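You operate a simulated robot arm through the tools that you are given. There is no shell and no other tool. Be economical: measure what you need, move in short steps, check, and stop when the job is done.

Carry out the task below with a simulated robot arm. There is one attempt and no reset: what you move stays moved.

TASK
The card drum's grey basin has lifted: open up, press it down and latch the lid.
Fine: black tray on top of the heat box first; both puckers of the rim pressed flat; the blue latch ends down over the lid.

Only the result counts: the job must be done as asked and must still hold three seconds after the hand-in. Knocking over, shifting, dropping, spilling or breaking anything else fails it. Lids that push on must go on centred and level and be pressed home; caps that screw on are set level and turned clockwise until they are tight.

THE ROBOT
A 7-joint arm with a two-finger parallel gripper on a trunk, on a base that drives. Base frame: it is fixed to the floor where the robot stands at the start and does not move with it; the origin is under the middle of the robot, x ahead of it, y to its left, z up. Lengths are in m, angles in degrees, forces in N, time in s.
Its first joint turns from -115.0 to 115.0 degrees. Places, roughly: top of the heat box [0.1, -1, 0.9]; blue latch [0.3, 0.2, 0.8]; lid of the card drum [0.4, 0, 0.8]; card drum [0.4, 0, 0.4]. Payload 3.91 kg.
The tool frame sits at the grasp point between the pads (the TCP): z along the fingers, y along the line on which they close. The tips reach 0.03 m beyond it. The gripper opens to 0.11 m. The fingers are 0.02 m wide and 0.01 m thick; the gripper's body (0.048 by 0.112 m) begins 0.055 m behind the TCP.
Orientation is that of the tool frame in the base frame, as a unit quaternion [x, y, z, w]. With the fingers straight down and closing along the base's y, the tool's x points along the base's -x, its y along +y and its z along -z.

THE INTERFACE
- The arm moves only by the tool send_rows. Its argument "targets" is a list of rows, each a list of 3 entries, a list of its own where there are three numbers: the gripper command, from -1 (fully open) to 1 (shut), values between in proportion, then the shift along the base's x, y, z in units of 500 mm (1.0 is 500 mm), then the turn, a rotation vector about the base's x, y, z in units of 90 degrees (1.0 is 90 degrees). In form: [[hand, [dx, dy, dz], [rx, ry, rz]], ...]. A call has 1 to 8 rows; each row is the pose to reach, as a shift and turn from the pose commanded when the call began. A call with a number of a shift or a turn outside -1 to 1 is refused whole. Rows are played at 5 a second. More than 0.05 m and 8.6 degrees between two rows, or a gripper value outside its range, and nothing of the call is played. A pose out of reach is approached as far as the arm can. The call stops where the force on the tool passes 90 N (or 10 N more than at its start, if that is more) or the arm is blocked; 0.2 s more then pass. The fingers move at their own pace (about 0.108 m/s each) and stop on an object; they squeeze with about 29 N. The grip force told is the motor's: it shows also when the fingers shut on nothing. Time passes only in rows, and 0.2 s behind the last, so rows that repeat a pose let the fingers close. The reply holds the time, the measured pose of the TCP, the force on the tool along the base axes, the opening and the grip force, in the units named above and with some noise.
- Cameras (640 x 400 px; columns grow to the right, rows downward): "scene" is now at [0.0032, 0.1105, 1.8064]; the picture's right is [-0.56, -0.83, 0.00], its down [-0.64, 0.43, -0.64] and it looks along [0.53, -0.35, -0.77] (base axes); focal length 236 px, centre (320, 200). "wrist" rides on the gripper at [0.072, 0.017, -0.103] in the tool frame; the picture's right is [-0.23, 0.97, 0.00], its down [-0.76, -0.18, -0.62] and it looks along [-0.61, -0.14, 0.78] (tool axes); focal length 222 px, centre (320, 200). There is no depth. A picture from a camera that has moved, and an enlarged one, comes with that camera's place and axes in the base frame and with its lens.
- snapshot(camera): a new picture of that camera. No time passes.
- raise_lower(by): slides the trunk up (or, below 0, down) by that many m; the arm and the scene camera ride with it, the base frame stays. It gives what a move gives, with no picture.
- base_move(legs): drives the robot by 1 to 6 legs, each [ahead, turn to the left] in m and degrees, along the robot's own axes; the way and the turn of a leg run together, so that a leg with both is an arc; at most 1.5 m and 180 degrees a leg. The arm and the cameras ride along, it lands a little off, and it stops where it bumps. It gives what a move gives.
- head_to(pan, tilt): turns the head with the scene camera to pan (to the left, within 155 degrees either way) and tilt (down, from -29 to 69), counted from straight ahead of the robot. It gives what a move gives.
- close_up(camera, box): a new picture of the part [left, top, right, bottom] of that camera's present view, enlarged. No time passes.
- finish_job(): hands the job in; it is judged then, once.

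Work in short steps. Places have to be worked out from the pictures, the camera data and where the tool is seen: move nearer, look again, correct. Check each grasp and each placing, and mend what went wrong. You have 120 turns and 98 pictures in all, those below and enlarged ones among them. Open the gripper and draw the arm clear of the work before you hand the job in, unless the task says otherwise; then end with one line.

The tools are called after ">>>" as a command line: name --argument value ..., lists and objects as JSON in quotes. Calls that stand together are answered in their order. send_rows: Moves the arm, as the interface text tells. Its arguments: {"type":"object","properties":{"targets":{"type":"array","items":{"type":"array"}}},"required":["targets"]} The other tools are called the same way: raise_lower (by) slides the trunk up or down; base_move (legs) drives the base; head_to (pan, tilt) turns the head that bears the scene camera; snapshot (camera) takes a picture; close_up (camera, box) takes an enlarged picture of a part of a camera's view; finish_job () hands the job in.

At the start:

```text
time_s: 0.0
eef_pos: [0.3615, 0.0999, 1.5243]
tcp_rot: [-0.001, 1.0, 0.0, 0.0]
contact_force: [0.2, -0.1, 0.9]
opening: 0.11
gripper_force: 0.0
trunk travel left (down, up): [-0.925, 0.065]
robot x, y, heading: [-0.0002, 0.0035, -0.3]
head pan, tilt: [-33.7, 50.5]
```

scene: 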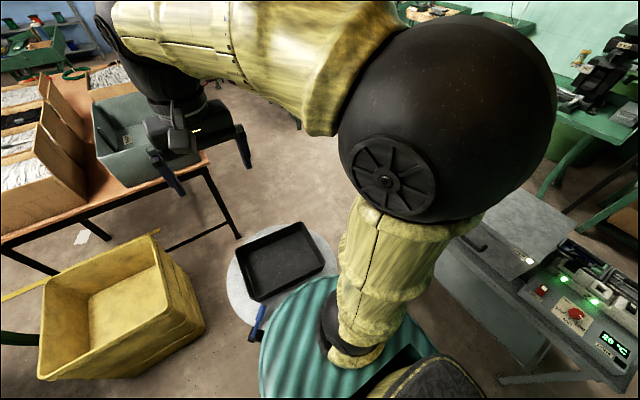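
wrist: 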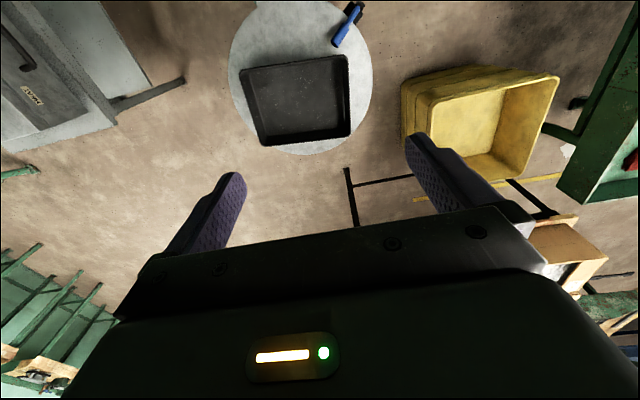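

I'll first enlarge the drum area in both cameras to see the tray, latch and lid.

>>> close_up --camera "wrist" --box '[200, 0, 440, 160]'

>>> close_up --camera "scene" --box '[200, 200, 380, 360]'

>>> close_up --camera "scene" --box '[420, 170, 640, 390]'

```text
2.50 times, centred on (320, 80) of wrist
camera zoom: at [0.2887, 0.1151, 1.6276], right [0.23, 0.97, 0.0], down [0.76, -0.18, 0.62], along [0.61, -0.14, -0.78], focal length 555 px, centre (320, 500)
```

zoom: 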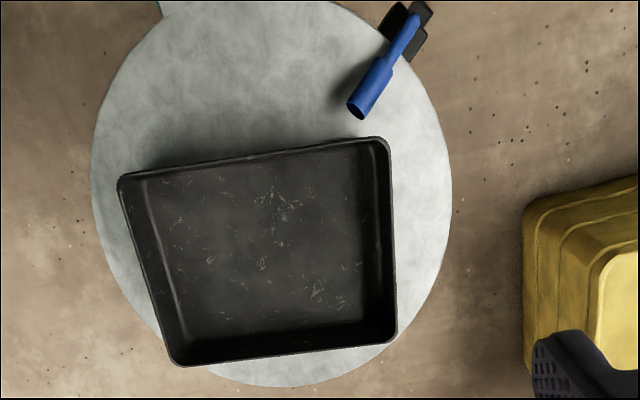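

```text
2.50 times, centred on (290, 280) of scene
camera zoom: at [0.0032, 0.1105, 1.8064], right [-0.56, -0.83, 0.0], down [-0.64, 0.43, -0.64], along [0.53, -0.35, -0.77], focal length 590 px, centre (395, 0)
```

zoom: 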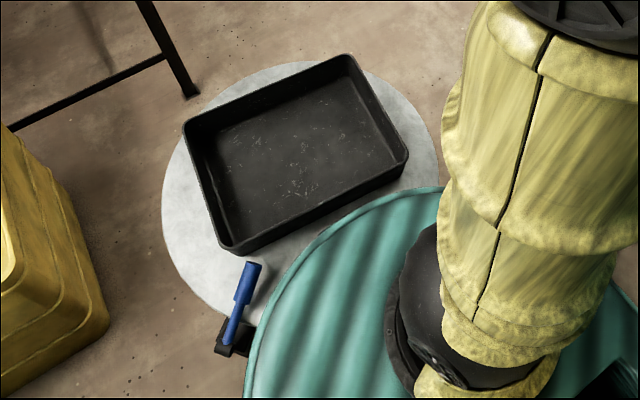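

```text
1.82 times, centred on (530, 280) of scene
camera zoom: at [0.0032, 0.1105, 1.8064], right [-0.56, -0.83, 0.0], down [-0.64, 0.43, -0.64], along [0.53, -0.35, -0.77], focal length 429 px, centre (-62, 54)
```

zoom: 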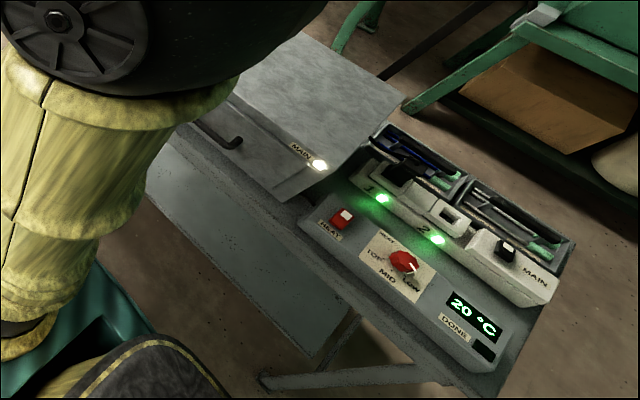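

The tray sits on a round grey lid about 0.48 m across, centred near [0.43, 0.02]. The blue latch tip is at about [0.35, 0.15, 0.85]. I'll lower the trunk part way and look from nearer.

>>> raise_lower --by -0.4

>>> snapshot --camera "wrist"

>>> snapshot --camera "scene"

```text
time_s: 3.8
eef_pos: [0.3623, 0.099, 1.1242]
tcp_rot: [0.0, 1.0, 0.0, -0.001]
contact_force: [-0.3, -0.4, -0.2]
opening: 0.1101
gripper_force: 0.0
trunk travel left (down, up): [-0.525, 0.465]
robot x, y, heading: [0.0016, -0.0017, 0.1]
head pan, tilt: [-33.7, 50.5]
```

```text
92 pictures are left
camera wrist: at [0.2886, 0.1151, 1.2276], right [0.23, 0.97, 0.0], down [0.76, -0.18, 0.62], along [0.61, -0.14, -0.78], focal length 222 px, centre (320, 200)
```

wrist: 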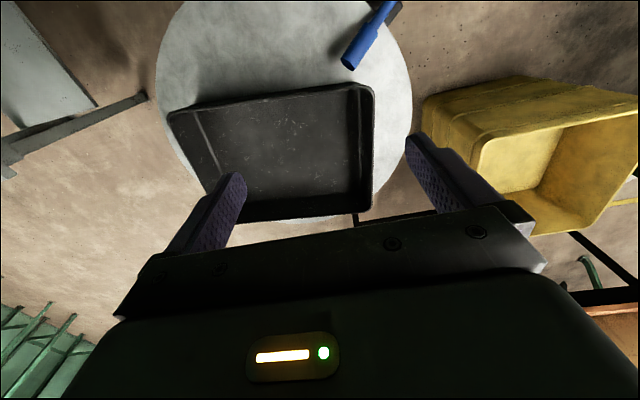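

```text
91 pictures are left
camera scene: at [0.0032, 0.1105, 1.4064], right [-0.56, -0.83, 0.0], down [-0.64, 0.43, -0.64], along [0.53, -0.35, -0.77], focal length 236 px, centre (320, 200)
```

scene: 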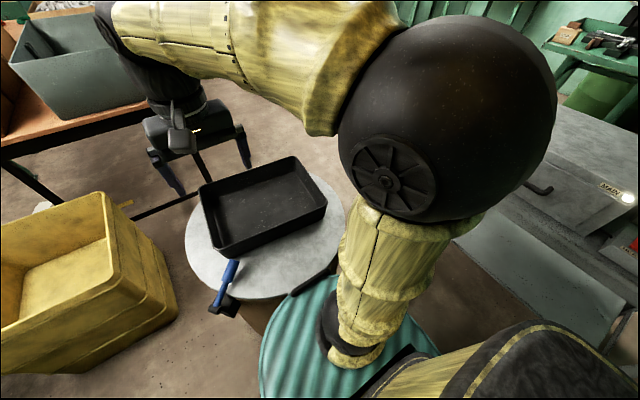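

A dark bar shows by the lid edge near the robot, so I'll enlarge that area and the drum.

>>> close_up --camera "scene" --box '[170, 150, 370, 330]'

>>> close_up --camera "wrist" --box '[140, 0, 440, 230]'

```text
2.22 times, centred on (270, 240) of scene
camera zoom: at [0.0032, 0.1105, 1.4064], right [-0.56, -0.83, 0.0], down [-0.64, 0.43, -0.64], along [0.53, -0.35, -0.77], focal length 525 px, centre (431, 111)
```

zoom: 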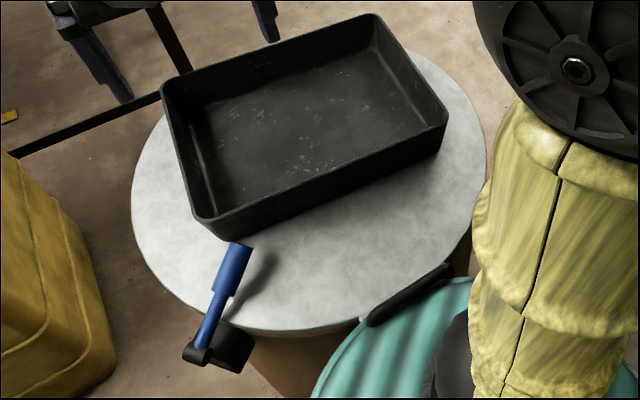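

```text
1.74 times, centred on (290, 115) of wrist
camera zoom: at [0.2886, 0.1151, 1.2276], right [0.23, 0.97, 0.0], down [0.76, -0.18, 0.62], along [0.61, -0.14, -0.78], focal length 386 px, centre (372, 348)
```

zoom: 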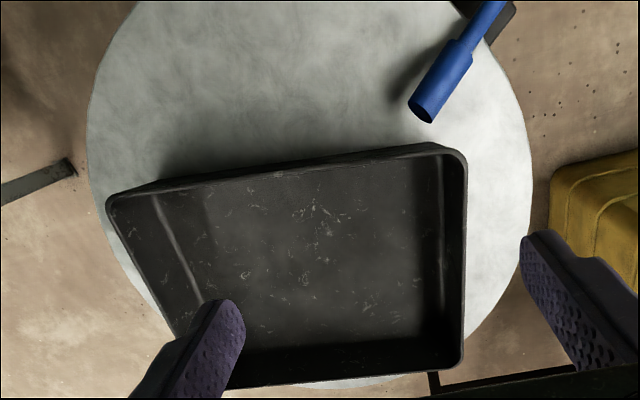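

I judge the tray rim to be at z ≈ 0.885, with its near long wall's midpoint around [0.36, 0.02] and a yaw of about −7°. I'll turn the gripper about 83° and move it above that wall.

>>> send_rows --targets '[[-1, [0, -0.02, 0], [0, 0, 0.0926]], [-1, [0, -0.04, 0], [0, 0, 0.1852]], [-1, [0, -0.06, 0], [0, 0, 0.2778]], [-1, [0, -0.08, 0], [0, 0, 0.3704]], [-1, [0, -0.1, 0], [0, 0, 0.463]], [-1, [0, -0.12, 0], [0, 0, 0.5556]], [-1, [0, -0.14, 0], [0, 0, 0.648]], [-1, [0, -0.16, 0], [0, 0, 0.7408]]]'

>>> send_rows --targets '[[-1, [0, 0, -0.06], [0, 0, 0.0926]], [-1, [0, 0, -0.12], [0, 0, 0.1852]]]'

>>> snapshot --camera "wrist"

>>> snapshot --camera "scene"

```text
time_s: 5.6
eef_pos: [0.3613, 0.0182, 1.1244]
tcp_rot: [-0.55, 0.835, 0.001, 0.001]
contact_force: [-0.3, 0.2, 0.5]
opening: 0.11
gripper_force: 0.0
trunk travel left (down, up): [-0.525, 0.465]
robot x, y, heading: [-0.0017, -0.0014, -0.2]
head pan, tilt: [-33.7, 50.5]
```

```text
time_s: 6.2
eef_pos: [0.3617, 0.0181, 1.0634]
tcp_rot: [-0.665, 0.747, 0.0, -0.001]
contact_force: [-0.4, 0.0, -0.3]
opening: 0.1103
gripper_force: 0.1
trunk travel left (down, up): [-0.525, 0.465]
robot x, y, heading: [-0.0031, 0.002, 0.0]
head pan, tilt: [-33.7, 50.5]
```

```text
88 pictures are left
camera wrist: at [0.3369, -0.0518, 1.1677], right [-0.94, 0.34, 0.0], down [0.26, 0.74, 0.62], along [0.21, 0.59, -0.78], focal length 222 px, centre (320, 200)
```

wrist: 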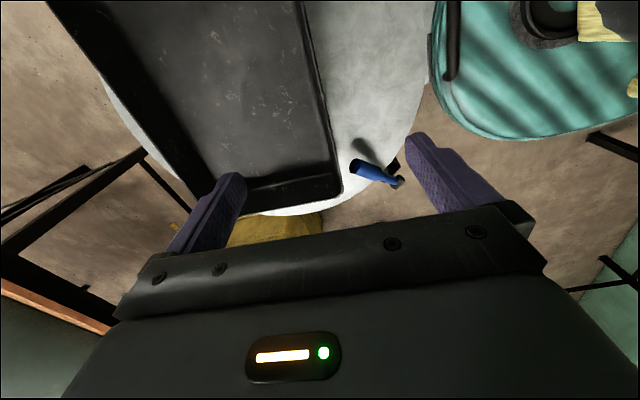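

```text
87 pictures are left
camera scene: at [0.0033, 0.1105, 1.4064], right [-0.56, -0.83, 0.0], down [-0.64, 0.43, -0.64], along [0.53, -0.35, -0.77], focal length 236 px, centre (320, 200)
```

scene: 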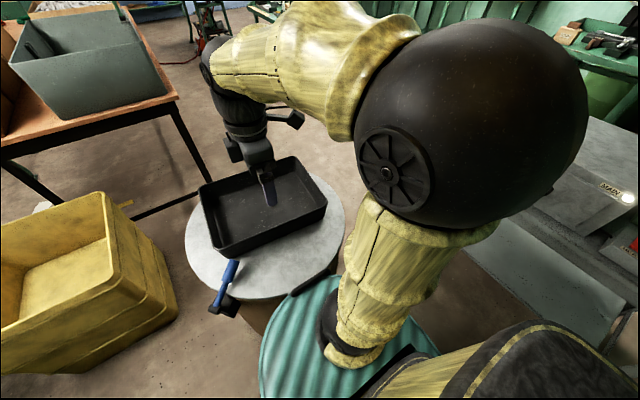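

The projected grasp point (about pixel 320, 103) is close to the wall's rim. I'll enlarge to check the wall's thickness and offset.

>>> close_up --camera "wrist" --box '[220, 30, 480, 190]'

```text
2.46 times, centred on (350, 110) of wrist
camera zoom: at [0.3369, -0.0518, 1.1677], right [-0.94, 0.34, 0.0], down [0.26, 0.74, 0.62], along [0.21, 0.59, -0.78], focal length 547 px, centre (246, 422)
```

zoom: 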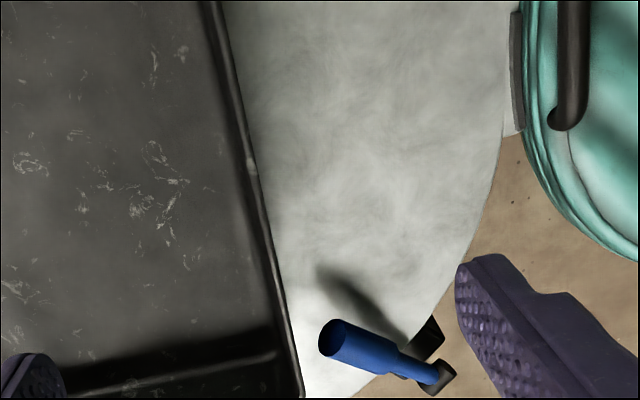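

The rim is within about 3 mm of the grasp line. I'm descending to TCP z ≈ 0.862 with the fingers straddling the wall.

>>> send_rows --targets '[[-1, [0, 0, -0.09], [0, 0, 0]], [-1, [0, 0, -0.18], [0, 0, 0]], [-1, [0, 0, -0.27], [0, 0, 0]], [-1, [0, 0, -0.34], [0, 0, 0]], [-1, [0, 0, -0.38], [0, 0, 0]]]'

>>> snapshot --camera "wrist"

>>> snapshot --camera "scene"

```text
time_s: 7.4
eef_pos: [0.3624, 0.0178, 0.8734]
tcp_rot: [-0.664, 0.747, 0.0, 0.0]
contact_force: [-0.9, -0.6, -0.8]
opening: 0.1098
gripper_force: 0.0
trunk travel left (down, up): [-0.525, 0.465]
robot x, y, heading: [-0.005, -0.0004, -0.3]
head pan, tilt: [-33.7, 50.5]
```

```text
85 pictures are left
camera wrist: at [0.3363, -0.0519, 0.977], right [-0.94, 0.34, 0.0], down [0.26, 0.74, 0.62], along [0.21, 0.59, -0.78], focal length 222 px, centre (320, 200)
```

wrist: 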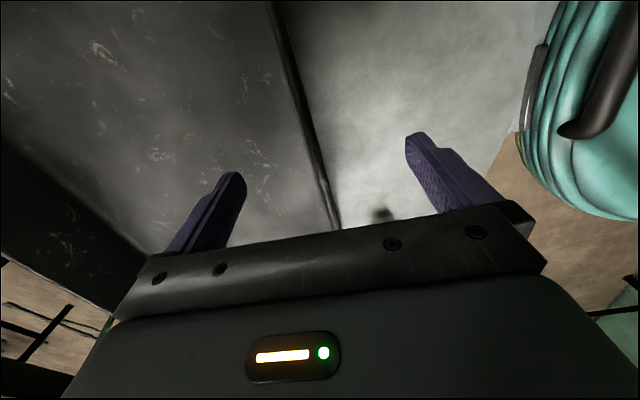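

```text
84 pictures are left
camera scene: at [0.0034, 0.1105, 1.4064], right [-0.56, -0.83, 0.0], down [-0.64, 0.43, -0.64], along [0.53, -0.35, -0.77], focal length 236 px, centre (320, 200)
```

scene: 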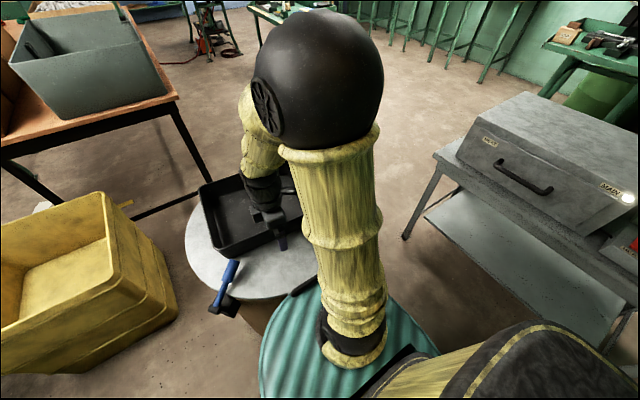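

The wall is between the fingers. I'll go 12 mm lower and close.

>>> send_rows --targets '[[-1, [0, 0, -0.022], [0, 0, 0]], [1, [0, 0, -0.022], [0, 0, 0]], [1, [0, 0, -0.022], [0, 0, 0]], [1, [0, 0, -0.022], [0, 0, 0]], [1, [0, 0, -0.022], [0, 0, 0]], [1, [0, 0, -0.022], [0, 0, 0]]]'

```text
time_s: 8.8
eef_pos: [0.362, 0.0181, 0.8626]
tcp_rot: [-0.665, 0.747, -0.001, 0.001]
contact_force: [0.2, 0.9, 3.1]
opening: 0.0088
gripper_force: 28.9
trunk travel left (down, up): [-0.525, 0.465]
robot x, y, heading: [0.001, -0.0014, -0.1]
head pan, tilt: [-33.7, 50.5]
```

Gripped the wall (opening 9 mm). I'll lift a little and check for sag.

>>> send_rows --targets '[[1, [0, 0, 0.04], [0, 0, 0]], [1, [0, 0, 0.08], [0, 0, 0]], [1, [0, 0, 0.14], [0, 0, 0]], [1, [0, 0, 0.2], [0, 0, 0]], [1, [0, 0, 0.28], [0, 0, 0]]]'

>>> snapshot --camera "scene"

>>> snapshot --camera "wrist"

```text
time_s: 10.0
eef_pos: [0.3607, 0.019, 1.0021]
tcp_rot: [-0.664, 0.748, 0.001, -0.001]
contact_force: [0.1, 0.8, -4.3]
opening: 0.0047
gripper_force: 29.7
trunk travel left (down, up): [-0.525, 0.465]
robot x, y, heading: [-0.0001, 0.0023, -0.0]
head pan, tilt: [-33.7, 50.5]
```

```text
83 pictures are left
camera scene: at [0.0034, 0.1105, 1.4063], right [-0.56, -0.83, 0.0], down [-0.64, 0.43, -0.64], along [0.53, -0.35, -0.77], focal length 236 px, centre (320, 200)
```

scene: 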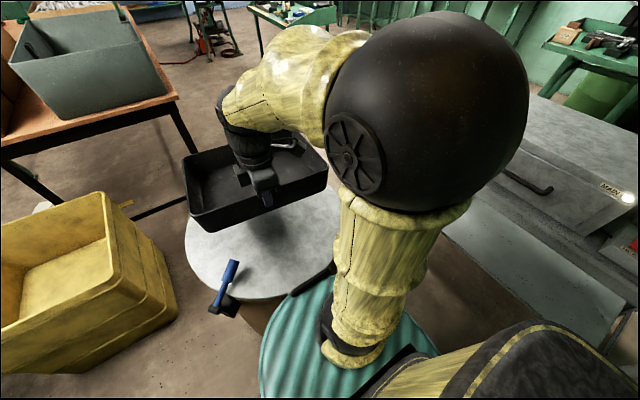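

```text
82 pictures are left
camera wrist: at [0.3359, -0.0514, 1.106], right [-0.94, 0.34, 0.0], down [0.27, 0.74, 0.62], along [0.21, 0.59, -0.78], focal length 222 px, centre (320, 200)
```

wrist: 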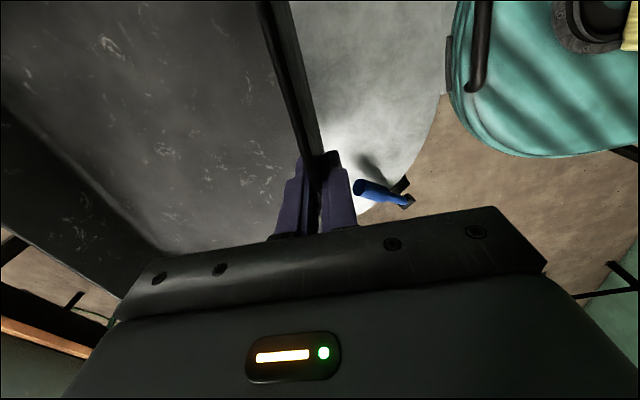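

The tray is held level. I'll raise the trunk for clearance, then look at the heat box.

>>> raise_lower --by 0.25

>>> head_to --pan -85 --tilt 40

>>> snapshot --camera "scene"

```text
time_s: 12.6
eef_pos: [0.3612, 0.0179, 1.2527]
tcp_rot: [-0.664, 0.748, 0.0, 0.0]
contact_force: [-0.6, 0.4, -4.2]
opening: 0.0047
gripper_force: 29.0
trunk travel left (down, up): [-0.775, 0.215]
robot x, y, heading: [0.0003, -0.0008, 0.2]
head pan, tilt: [-33.7, 50.5]
```

```text
time_s: 13.8
eef_pos: [0.3618, 0.0189, 1.2522]
tcp_rot: [-0.664, 0.748, 0.0, 0.0]
contact_force: [0.6, 0.0, -4.1]
opening: 0.0046
gripper_force: 29.1
trunk travel left (down, up): [-0.775, 0.215]
robot x, y, heading: [-0.0009, 0.004, 0.1]
head pan, tilt: [-85.0, 40.0]
```

```text
81 pictures are left
camera scene: at [-0.0525, 0.0683, 1.6712], right [-1.0, -0.09, 0.0], down [-0.06, 0.64, -0.77], along [0.07, -0.76, -0.64], focal length 236 px, centre (320, 200)
```

scene: 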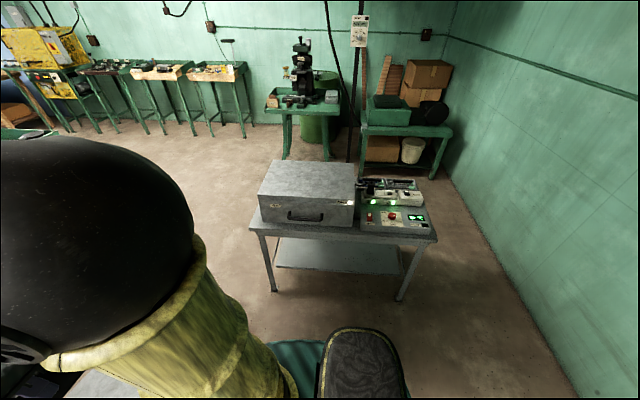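

The heat box top spans roughly x −0.15..0.36 and y −1.22..−0.84 at z 0.9. The base is close to the drum, so I want to back off before turning. First I'll look behind the robot.

>>> head_to --pan -150 --tilt 50

>>> snapshot --camera "scene"

>>> head_to --pan 140 --tilt 50

>>> snapshot --camera "scene"

```text
time_s: 15.2
eef_pos: [0.361, 0.0182, 1.2521]
tcp_rot: [-0.665, 0.747, -0.001, 0.0]
contact_force: [-0.6, 0.0, -4.4]
opening: 0.0046
gripper_force: 29.5
trunk travel left (down, up): [-0.775, 0.215]
robot x, y, heading: [0.0002, 0.0026, -0.1]
head pan, tilt: [-150.0, 50.0]
```

```text
80 pictures are left
camera scene: at [-0.1266, 0.1144, 1.6571], right [-0.5, 0.87, 0.0], down [0.66, 0.38, -0.64], along [-0.56, -0.32, -0.77], focal length 236 px, centre (320, 200)
```

scene: 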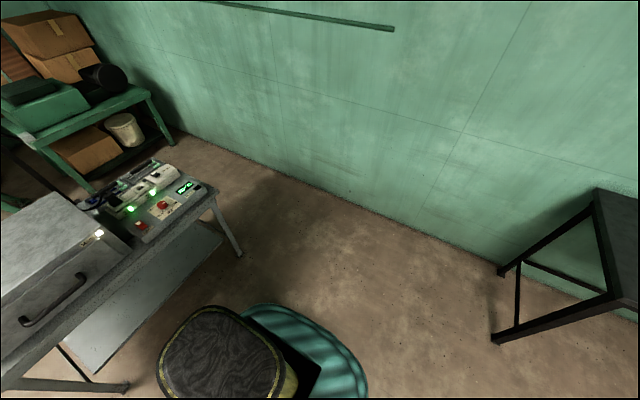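

```text
time_s: 19.1
eef_pos: [0.3614, 0.0182, 1.2511]
tcp_rot: [-0.664, 0.747, 0.0, 0.0]
contact_force: [-0.3, 0.6, -4.4]
opening: 0.0048
gripper_force: 28.5
trunk travel left (down, up): [-0.775, 0.215]
robot x, y, heading: [-0.0009, 0.0003, 0.0]
head pan, tilt: [140.0, 50.0]
```

```text
79 pictures are left
camera scene: at [-0.119, 0.2025, 1.6571], right [0.64, 0.77, 0.0], down [0.59, -0.49, -0.64], along [-0.49, 0.41, -0.77], focal length 236 px, centre (320, 200)
```

scene: 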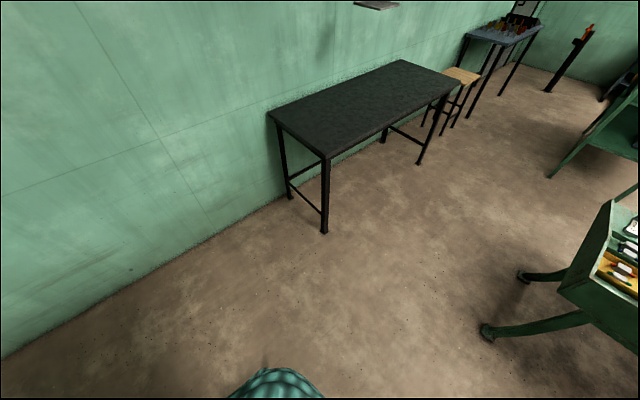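

There is plenty of room behind. I'll back off 0.3 m, turn right 69° and drive 0.45 m toward the heat box.

>>> base_move --legs '[[-0.3, 0], [0, -69], [0.4, 0]]'

>>> head_to --pan -20 --tilt 50

>>> snapshot --camera "scene"

```text
time_s: 26.2
eef_pos: [-0.0071, -0.7032, 1.2512]
tcp_rot: [-0.126, 0.992, 0.001, 0.0]
contact_force: [0.1, -1.0, -4.5]
opening: 0.0051
gripper_force: 29.1
trunk travel left (down, up): [-0.775, 0.215]
robot x, y, heading: [-0.1574, -0.3689, -69.0]
head pan, tilt: [140.0, 50.0]
```

```text
time_s: 28.7
eef_pos: [-0.0078, -0.7006, 1.2512]
tcp_rot: [-0.126, 0.992, 0.001, 0.0]
contact_force: [0.8, 0.1, -4.9]
opening: 0.0046
gripper_force: 28.6
trunk travel left (down, up): [-0.775, 0.215]
robot x, y, heading: [-0.1567, -0.3691, -69.0]
head pan, tilt: [-20.0, 50.0]
```

```text
78 pictures are left
camera scene: at [-0.0333, -0.3375, 1.6571], right [-1.0, -0.02, 0.0], down [-0.02, 0.77, -0.64], along [0.01, -0.64, -0.77], focal length 236 px, centre (320, 200)
```

scene: 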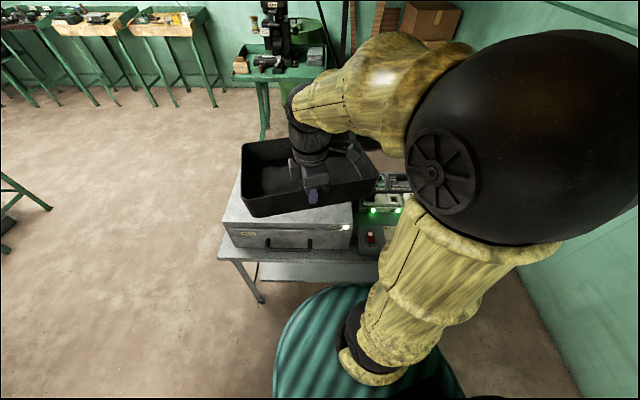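

The tray is level and near the box. I'll drive 0.08 m more, then square up the yaw and shift over the box top.

>>> base_move --legs '[[0.08, 0]]'

>>> send_rows --targets '[[1, [0.04, -0.07, 0], [0, 0, -0.05]], [1, [0.08, -0.14, 0], [0, 0, -0.1]], [1, [0.12, -0.21, 0], [0, 0, -0.15]], [1, [0.158, -0.274, 0], [0, 0, -0.16]]]'

>>> snapshot --camera "scene"

>>> snapshot --camera "wrist"

```text
time_s: 29.8
eef_pos: [0.0223, -0.778, 1.2512]
tcp_rot: [-0.127, 0.992, 0.001, -0.001]
contact_force: [1.4, -0.7, -3.6]
opening: 0.005
gripper_force: 29.3
trunk travel left (down, up): [-0.775, 0.215]
robot x, y, heading: [-0.128, -0.4461, -68.8]
head pan, tilt: [-20.0, 50.0]
```

```text
time_s: 30.8
eef_pos: [0.1017, -0.9135, 1.2515]
tcp_rot: [-0.001, 1.0, 0.002, -0.001]
contact_force: [0.6, -0.2, -4.9]
opening: 0.0048
gripper_force: 28.4
trunk travel left (down, up): [-0.775, 0.215]
robot x, y, heading: [-0.1267, -0.4437, -68.7]
head pan, tilt: [-20.0, 50.0]
```

```text
77 pictures are left
camera scene: at [-0.0035, -0.414, 1.657], right [-1.0, -0.02, 0.0], down [-0.02, 0.77, -0.64], along [0.01, -0.64, -0.77], focal length 236 px, centre (320, 200)
```

scene: 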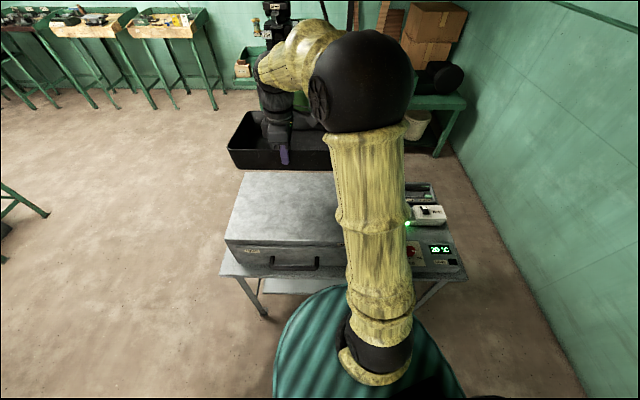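

```text
76 pictures are left
camera wrist: at [0.0293, -0.8981, 1.355], right [0.23, 0.97, 0.0], down [0.76, -0.18, 0.62], along [0.61, -0.14, -0.78], focal length 222 px, centre (320, 200)
```

wrist: 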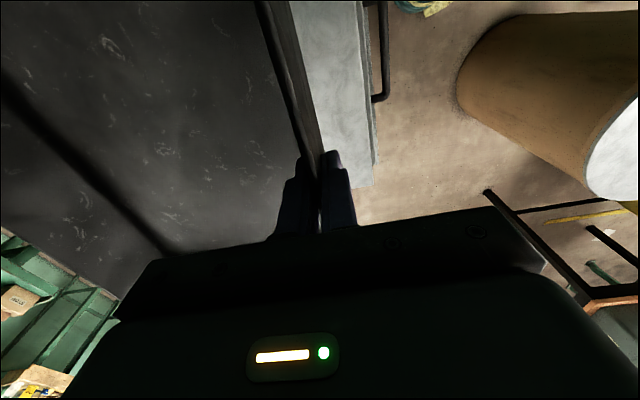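

The tray sits over the middle of the box top (front edge y ≈ −0.84, back ≈ −1.22). I'll lower the trunk 0.26 m and then finish with small arm steps.

>>> raise_lower --by -0.26

>>> snapshot --camera "scene"

```text
time_s: 33.4
eef_pos: [0.1006, -0.9129, 0.9932]
tcp_rot: [-0.002, 1.0, -0.001, 0.001]
contact_force: [-0.2, 0.9, 3.8]
opening: 0.007
gripper_force: 29.6
trunk travel left (down, up): [-0.515, 0.475]
robot x, y, heading: [-0.1272, -0.4448, -69.0]
head pan, tilt: [-20.0, 50.0]
```

```text
75 pictures are left
camera scene: at [-0.0046, -0.4116, 1.3971], right [-1.0, -0.02, 0.0], down [-0.02, 0.77, -0.64], along [0.01, -0.64, -0.77], focal length 236 px, centre (320, 200)
```

scene: 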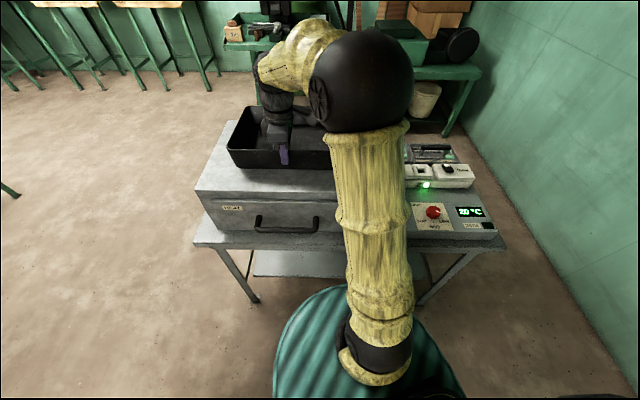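

The force reading suggests the tray has already touched down (the box top is nearer 0.94). I'll check closely with enlarged views.

>>> close_up --camera "scene" --box '[180, 80, 380, 240]'

>>> snapshot --camera "wrist"

```text
2.50 times, centred on (280, 160) of scene
camera zoom: at [-0.0046, -0.4116, 1.3971], right [-1.0, -0.02, 0.0], down [-0.02, 0.77, -0.64], along [0.01, -0.64, -0.77], focal length 590 px, centre (420, 300)
```

zoom: 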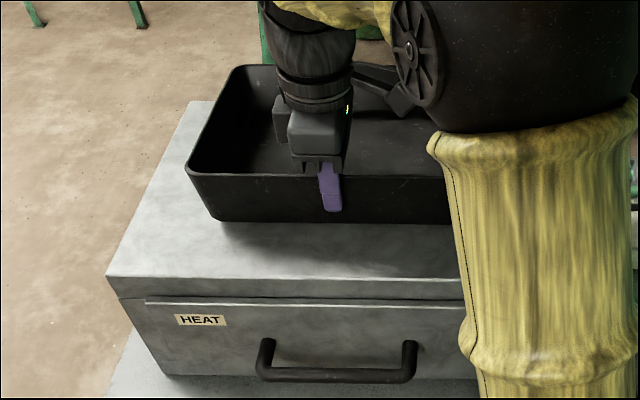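

```text
73 pictures are left
camera wrist: at [0.0284, -0.8959, 1.0964], right [0.22, 0.97, 0.0], down [0.76, -0.17, 0.62], along [0.61, -0.14, -0.78], focal length 222 px, centre (320, 200)
```

wrist: 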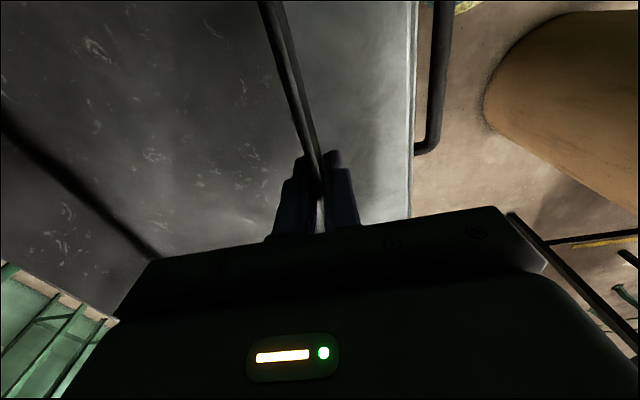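

The tray rests on the top, but its back edge may be close to the box's back edge. I'll lift slightly, bring it 4 cm nearer and set it down again.

>>> send_rows --targets '[[1, [0, 0, 0.03], [0, 0, 0]], [1, [0, 0.04, 0.03], [0, 0, 0]], [1, [0, 0.076, 0.03], [0, 0, 0]], [1, [0, 0.076, 0.012], [0, 0, 0]], [1, [0, 0.076, 0.004], [0, 0, 0]], [1, [0, 0.076, 0], [0, 0, 0]]]'

```text
time_s: 34.8
eef_pos: [0.0991, -0.8746, 0.9909]
tcp_rot: [-0.002, 1.0, 0.001, 0.0]
contact_force: [-0.1, 2.6, 3.8]
opening: 0.0075
gripper_force: 29.5
trunk travel left (down, up): [-0.515, 0.475]
robot x, y, heading: [-0.1246, -0.4452, -68.8]
head pan, tilt: [-20.0, 50.0]
```

It's resting (3.8 N upward). I'll release and rise clear.

>>> send_rows --targets '[[-0.5, [0, 0, 0], [0, 0, 0]], [-0.5, [0, 0, 0], [0, 0, 0]], [-0.5, [0, 0, 0], [0, 0, 0]], [-0.5, [0, 0, 0.06], [0, 0, 0]], [-0.5, [0, 0, 0.14], [0, 0, 0]], [-0.5, [0, 0, 0.22], [0, 0, 0]], [-0.5, [0, 0, 0.3], [0, 0, 0]]]'

>>> raise_lower --by 0.15

>>> snapshot --camera "wrist"

>>> snapshot --camera "scene"

```text
time_s: 36.4
eef_pos: [0.1012, -0.8759, 1.1434]
tcp_rot: [-0.001, 1.0, 0.002, 0.001]
contact_force: [-0.2, 0.3, 0.2]
opening: 0.0826
gripper_force: 0.1
trunk travel left (down, up): [-0.515, 0.475]
robot x, y, heading: [-0.1241, -0.4457, -68.9]
head pan, tilt: [-20.0, 50.0]
```

```text
time_s: 38.2
eef_pos: [0.1019, -0.8755, 1.292]
tcp_rot: [-0.001, 1.0, 0.001, 0.0]
contact_force: [0.1, 0.7, -0.1]
opening: 0.0827
gripper_force: 0.1
trunk travel left (down, up): [-0.665, 0.325]
robot x, y, heading: [-0.1298, -0.4454, -68.6]
head pan, tilt: [-20.0, 50.0]
```

```text
72 pictures are left
camera wrist: at [0.0289, -0.8587, 1.3961], right [0.22, 0.97, 0.0], down [0.76, -0.18, 0.62], along [0.61, -0.14, -0.78], focal length 222 px, centre (320, 200)
```

wrist: 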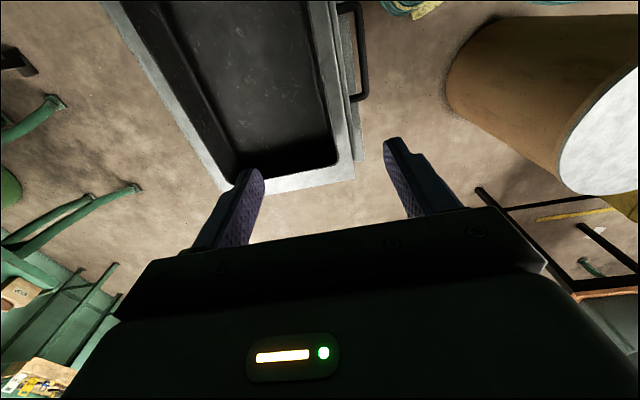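

```text
71 pictures are left
camera scene: at [-0.0043, -0.4122, 1.547], right [-1.0, -0.02, 0.0], down [-0.02, 0.77, -0.64], along [0.01, -0.64, -0.77], focal length 236 px, centre (320, 200)
```

scene: 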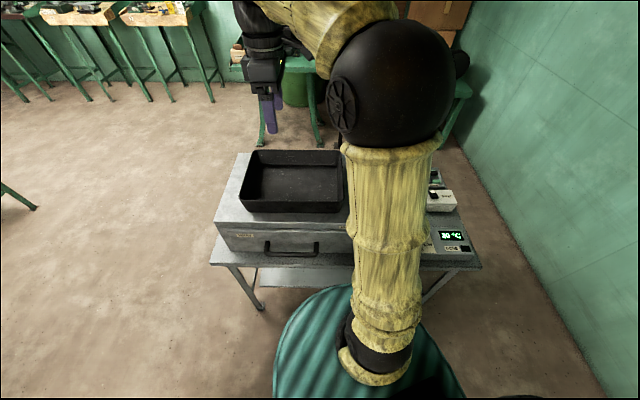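

The tray rests well inside the box top. Now I'll retract the base, raise the arm out of view and study the drum lid.

>>> base_move --legs '[[-0.4, 0]]'

>>> head_to --pan 75 --tilt 42

>>> snapshot --camera "scene"

```text
time_s: 40.7
eef_pos: [-0.0423, -0.5014, 1.2931]
tcp_rot: [-0.002, 1.0, 0.0, 0.0]
contact_force: [0.3, 0.3, -0.8]
opening: 0.0825
gripper_force: 0.0
trunk travel left (down, up): [-0.665, 0.325]
robot x, y, heading: [-0.2713, -0.0743, -68.6]
head pan, tilt: [-20.0, 50.0]
```

```text
time_s: 42.4
eef_pos: [-0.0435, -0.5019, 1.2916]
tcp_rot: [-0.002, 1.0, 0.001, -0.001]
contact_force: [-0.1, 0.3, -0.1]
opening: 0.0825
gripper_force: 0.0
trunk travel left (down, up): [-0.665, 0.325]
robot x, y, heading: [-0.2704, -0.072, -68.6]
head pan, tilt: [75.0, 42.0]
```

```text
70 pictures are left
camera scene: at [-0.0678, 0.0469, 1.5583], right [0.11, -0.99, 0.0], down [-0.67, -0.07, -0.74], along [0.74, 0.08, -0.67], focal length 236 px, centre (320, 200)
```

scene: 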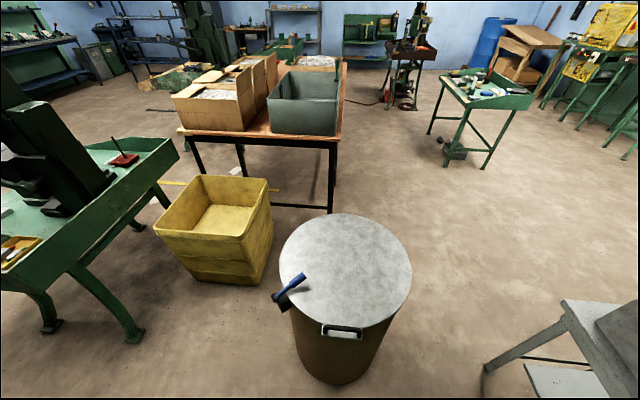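

>>> close_up --camera "scene" --box '[250, 200, 430, 390]'

```text
2.11 times, centred on (340, 295) of scene
camera zoom: at [-0.0678, 0.0469, 1.5583], right [0.11, -0.99, 0.0], down [-0.67, -0.07, -0.74], along [0.74, 0.08, -0.67], focal length 497 px, centre (278, 0)
```

zoom: 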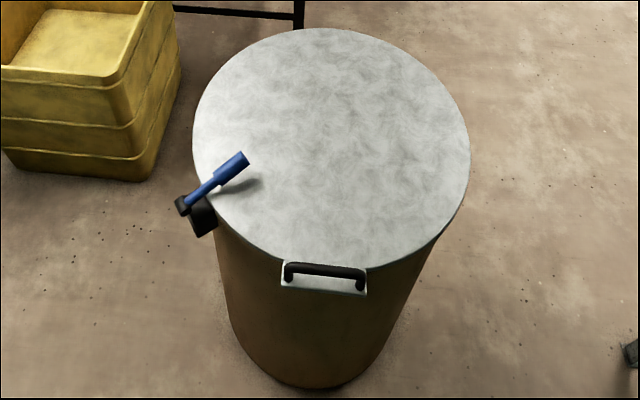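

The lid has a bow handle on the robot side, so its hinge is probably on the opposite +x side. The blue latch pivots on a bracket at about [0.28, 0.21]. I'll move to the drum's (−x, −y) diagonal, where the latch, handle and lid are all in reach.

>>> base_move --legs '[[0, 5.6], [0.45, 0], [0, 108], [0.18, 0]]'

>>> head_to --pan 0 --tilt 50

>>> snapshot --camera "scene"

>>> snapshot --camera "wrist"

```text
time_s: 49.2
eef_pos: [0.3299, -0.1961, 1.2935]
tcp_rot: [0.751, -0.66, 0.0, 0.0]
contact_force: [0.4, 0.0, -0.5]
opening: 0.0825
gripper_force: 0.1
trunk travel left (down, up): [-0.665, 0.325]
robot x, y, heading: [-0.0652, -0.4783, 28.2]
head pan, tilt: [75.0, 42.0]
stopped in leg 3: the robot was blocked; the commanded pose is now the measured one
```

```text
time_s: 50.7
eef_pos: [0.3303, -0.1956, 1.2921]
tcp_rot: [0.751, -0.66, 0.0, 0.0]
contact_force: [-0.1, 0.1, 0.1]
opening: 0.0824
gripper_force: 0.1
trunk travel left (down, up): [-0.665, 0.325]
robot x, y, heading: [-0.066, -0.4746, 28.3]
head pan, tilt: [0.0, 50.0]
```

```text
68 pictures are left
camera scene: at [-0.1243, -0.3323, 1.5471], right [0.47, -0.88, 0.0], down [-0.67, -0.36, -0.64], along [0.57, 0.31, -0.77], focal length 236 px, centre (320, 200)
```

scene: 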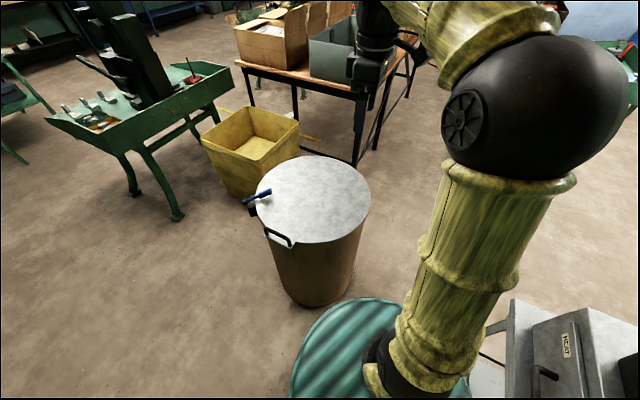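

```text
67 pictures are left
camera wrist: at [0.323, -0.2694, 1.3963], right [-0.99, 0.1, 0.0], down [0.08, 0.78, 0.62], along [0.06, 0.62, -0.78], focal length 222 px, centre (320, 200)
```

wrist: 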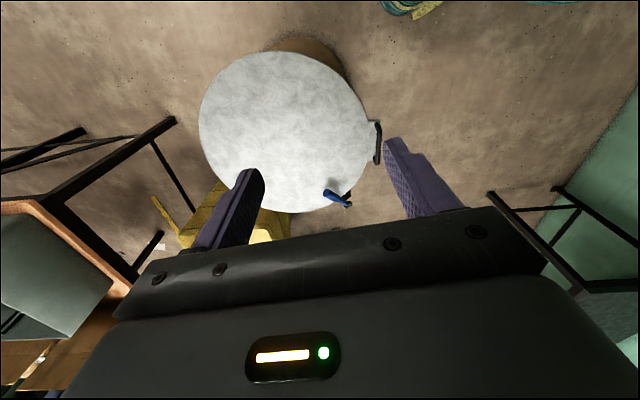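

The base bumped at heading 28°, probably against the bench leg at the rear. I'll check the heat box, and look at the lid for a hinge.

>>> close_up --camera "scene" --box '[220, 130, 400, 310]'

>>> close_up --camera "wrist" --box '[180, 20, 420, 240]'

>>> head_to --pan -95 --tilt 55

>>> snapshot --camera "scene"

```text
2.22 times, centred on (310, 220) of scene
camera zoom: at [-0.1243, -0.3323, 1.5471], right [0.47, -0.88, 0.0], down [-0.67, -0.36, -0.64], along [0.57, 0.31, -0.77], focal length 525 px, centre (342, 156)
```

zoom: 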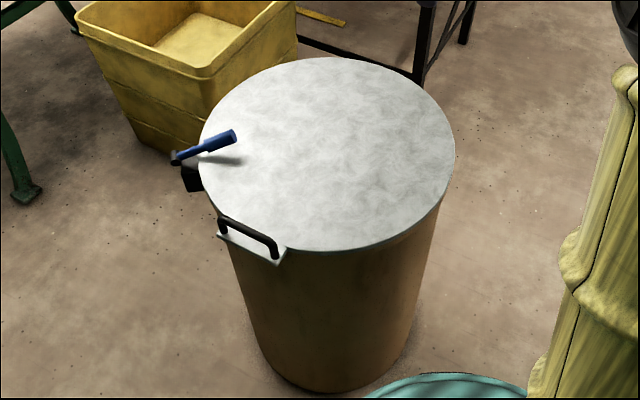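

```text
1.82 times, centred on (300, 130) of wrist
camera zoom: at [0.323, -0.2694, 1.3963], right [-0.99, 0.1, 0.0], down [0.08, 0.78, 0.62], along [0.06, 0.62, -0.78], focal length 404 px, centre (356, 327)
```

zoom: 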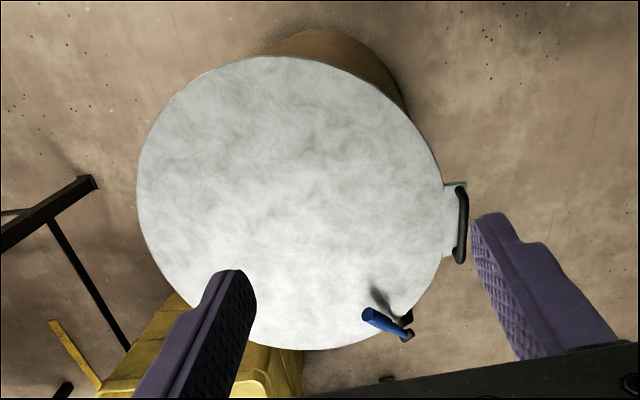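

```text
time_s: 52.4
eef_pos: [0.3296, -0.1947, 1.2915]
tcp_rot: [0.751, -0.66, 0.0, 0.0]
contact_force: [-0.5, 0.1, -0.2]
opening: 0.0827
gripper_force: 0.0
trunk travel left (down, up): [-0.665, 0.325]
robot x, y, heading: [-0.0641, -0.476, 28.6]
head pan, tilt: [-95.0, 55.0]
```

```text
64 pictures are left
camera scene: at [-0.1635, -0.435, 1.5406], right [-0.92, -0.4, 0.0], down [-0.32, 0.75, -0.57], along [0.23, -0.53, -0.82], focal length 236 px, centre (320, 200)
```

scene: 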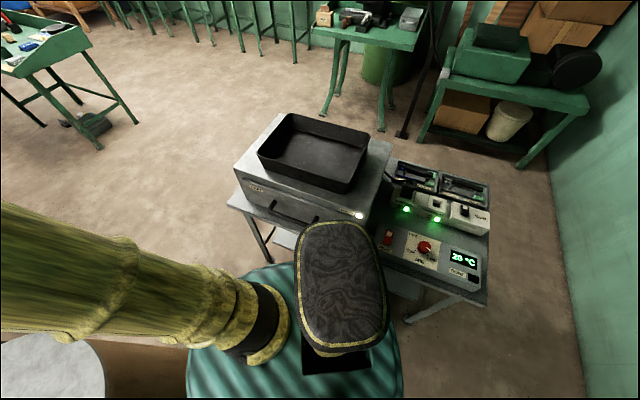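

The tray and heat box are undisturbed. I'll drive away from the bench and turn to face the drum.

>>> base_move --legs '[[0.15, 0], [0, 19], [0.07, 0]]'

>>> head_to --pan 5 --tilt 55

>>> snapshot --camera "scene"

```text
time_s: 55.5
eef_pos: [0.3964, 0.0431, 1.2927]
tcp_rot: [0.851, -0.525, 0.0, 0.0]
contact_force: [1.5, 0.7, 0.0]
opening: 0.0827
gripper_force: 0.0
trunk travel left (down, up): [-0.665, 0.325]
robot x, y, heading: [0.1137, -0.3528, 47.4]
head pan, tilt: [-95.0, 55.0]
```

```text
time_s: 57.2
eef_pos: [0.3949, 0.0408, 1.2927]
tcp_rot: [0.85, -0.526, 0.0, 0.0]
contact_force: [-0.9, -0.4, -0.6]
opening: 0.0826
gripper_force: 0.2
trunk travel left (down, up): [-0.665, 0.325]
robot x, y, heading: [0.1125, -0.3563, 47.4]
head pan, tilt: [5.0, 55.0]
```

```text
63 pictures are left
camera scene: at [0.0022, -0.2363, 1.5406], right [0.79, -0.61, 0.0], down [-0.5, -0.65, -0.57], along [0.35, 0.45, -0.82], focal length 236 px, centre (320, 200)
```

scene: 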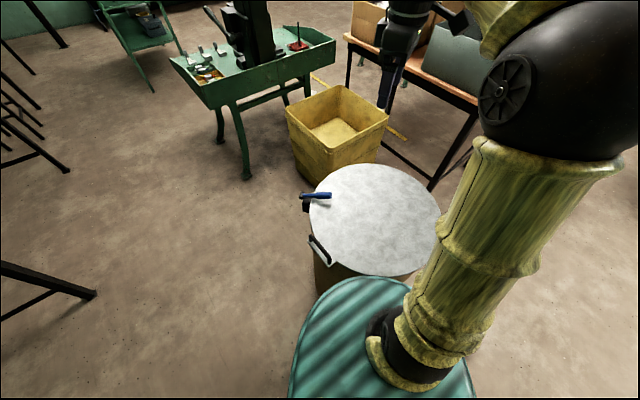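

The position is good. I'll lower the trunk and move the gripper above the latch knob with the closing line across the latch arm.

>>> raise_lower --by -0.22

>>> send_rows --targets '[[-0.5, [-0.04, 0.078, 0], [0, 0, 0.076]], [-0.5, [-0.08, 0.156, 0], [0, 0, 0.152]], [-0.5, [-0.12, 0.234, 0], [0, 0, 0.228]]]'

>>> snapshot --camera "wrist"

>>> snapshot --camera "scene"

```text
time_s: 59.5
eef_pos: [0.3947, 0.0422, 1.0729]
tcp_rot: [0.851, -0.526, -0.001, 0.0]
contact_force: [0.3, 0.2, 0.2]
opening: 0.0827
gripper_force: 0.1
trunk travel left (down, up): [-0.445, 0.545]
robot x, y, heading: [0.1088, -0.351, 47.6]
head pan, tilt: [5.0, 55.0]
```

```text
time_s: 60.3
eef_pos: [0.3335, 0.1591, 1.0724]
tcp_rot: [0.931, -0.364, 0.0, 0.0]
contact_force: [-0.5, -0.5, -0.1]
opening: 0.0825
gripper_force: 0.1
trunk travel left (down, up): [-0.445, 0.545]
robot x, y, heading: [0.1136, -0.3523, 47.5]
head pan, tilt: [5.0, 55.0]
```

```text
62 pictures are left
camera wrist: at [0.3762, 0.0982, 1.1764], right [-0.83, -0.56, 0.0], down [-0.44, 0.65, 0.62], along [-0.35, 0.52, -0.78], focal length 222 px, centre (320, 200)
```

wrist: 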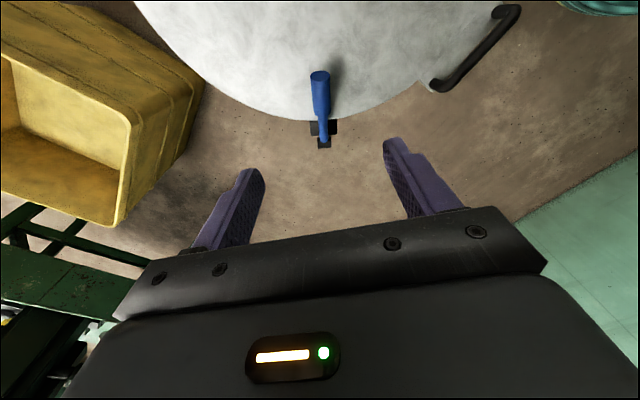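

```text
61 pictures are left
camera scene: at [0.0022, -0.2361, 1.3205], right [0.79, -0.61, 0.0], down [-0.5, -0.65, -0.57], along [0.35, 0.45, -0.82], focal length 236 px, centre (320, 200)
```

scene: 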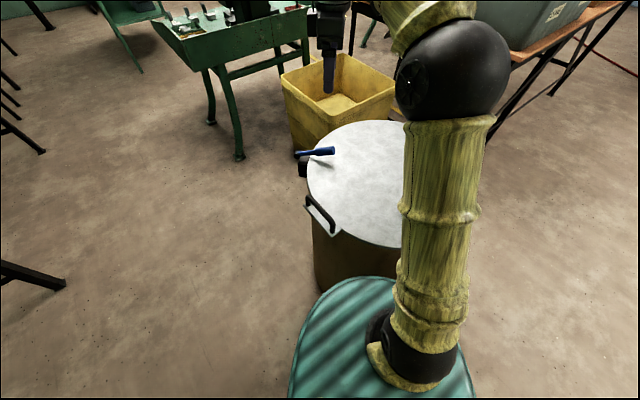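

The latch knob's centre is at about [0.333, 0.163] and the gripper is right above it. I'm descending to TCP z ≈ 0.86 around the knob.

>>> send_rows --targets '[[-0.5, [0, 0.004, -0.1], [0, 0, 0]], [-0.5, [0, 0.004, -0.2], [0, 0, 0]], [-0.5, [0, 0.004, -0.3], [0, 0, 0]], [-0.5, [0, 0.004, -0.38], [0, 0, 0]], [-0.5, [0, 0.004, -0.42], [0, 0, 0]]]'

>>> snapshot --camera "wrist"

>>> close_up --camera "scene" --box '[260, 80, 400, 220]'

```text
time_s: 61.5
eef_pos: [0.3347, 0.1605, 0.8623]
tcp_rot: [0.931, -0.365, -0.001, 0.001]
contact_force: [-0.2, 0.5, 0.8]
opening: 0.0824
gripper_force: 0.1
trunk travel left (down, up): [-0.445, 0.545]
robot x, y, heading: [0.1117, -0.3525, 47.8]
head pan, tilt: [5.0, 55.0]
```

```text
60 pictures are left
camera wrist: at [0.3769, 0.0996, 0.9661], right [-0.83, -0.56, 0.0], down [-0.44, 0.65, 0.62], along [-0.35, 0.52, -0.78], focal length 222 px, centre (320, 200)
```

wrist: 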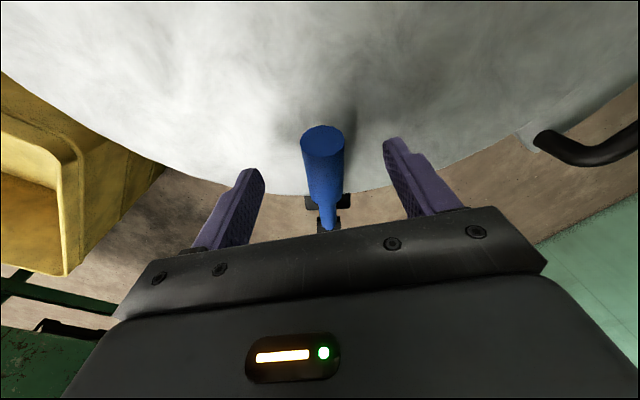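

```text
2.86 times, centred on (330, 150) of scene
camera zoom: at [0.0022, -0.2362, 1.3206], right [0.79, -0.61, 0.0], down [-0.5, -0.65, -0.57], along [0.35, 0.45, -0.82], focal length 674 px, centre (291, 343)
```

zoom: 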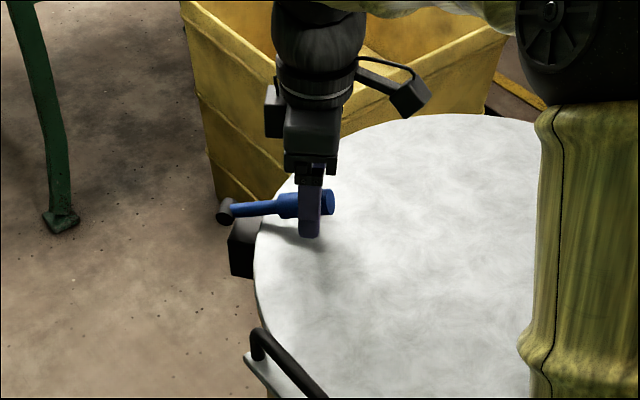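

The fingers straddle the knob, and the pivot pin is horizontal, so the latch swings upward. I'll close on it first.

>>> send_rows --targets '[[1, [0, 0, 0], [0, 0, 0]], [1, [0, 0, 0], [0, 0, 0]], [1, [0, 0, 0], [0, 0, 0]], [1, [0, 0, 0], [0, 0, 0]]]'

>>> send_rows --targets '[[1, [-0.003, 0.004, 0.026], [0, 0, 0]], [1, [-0.012, 0.0147, 0.052], [0, 0, 0]], [1, [-0.022, 0.027, 0.074], [0, 0, 0]], [1, [-0.0346, 0.0425, 0.0948], [0, 0, 0]]]'

>>> close_up --camera "scene" --box '[260, 80, 400, 220]'

```text
time_s: 62.5
eef_pos: [0.333, 0.1589, 0.8625]
tcp_rot: [0.931, -0.365, 0.0, 0.002]
contact_force: [-16.4, -17.9, -7.2]
opening: 0.0292
gripper_force: 45.3
trunk travel left (down, up): [-0.445, 0.545]
robot x, y, heading: [0.1188, -0.3545, 47.6]
head pan, tilt: [5.0, 55.0]
```

```text
time_s: 63.5
eef_pos: [0.3145, 0.1799, 0.9112]
tcp_rot: [0.931, -0.365, 0.002, 0.002]
contact_force: [-23.6, -18.8, -12.0]
opening: 0.0258
gripper_force: 45.6
trunk travel left (down, up): [-0.445, 0.545]
robot x, y, heading: [0.1122, -0.3482, 47.6]
head pan, tilt: [5.0, 55.0]
```

```text
2.86 times, centred on (330, 150) of scene
camera zoom: at [-0.0002, -0.2375, 1.3205], right [0.79, -0.61, 0.0], down [-0.5, -0.65, -0.57], along [0.35, 0.46, -0.82], focal length 674 px, centre (291, 343)
```

zoom: 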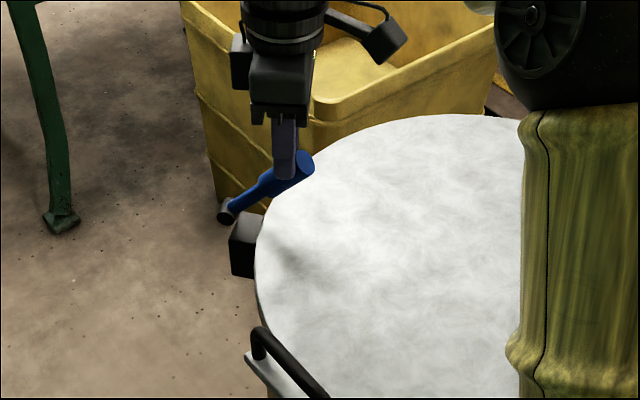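

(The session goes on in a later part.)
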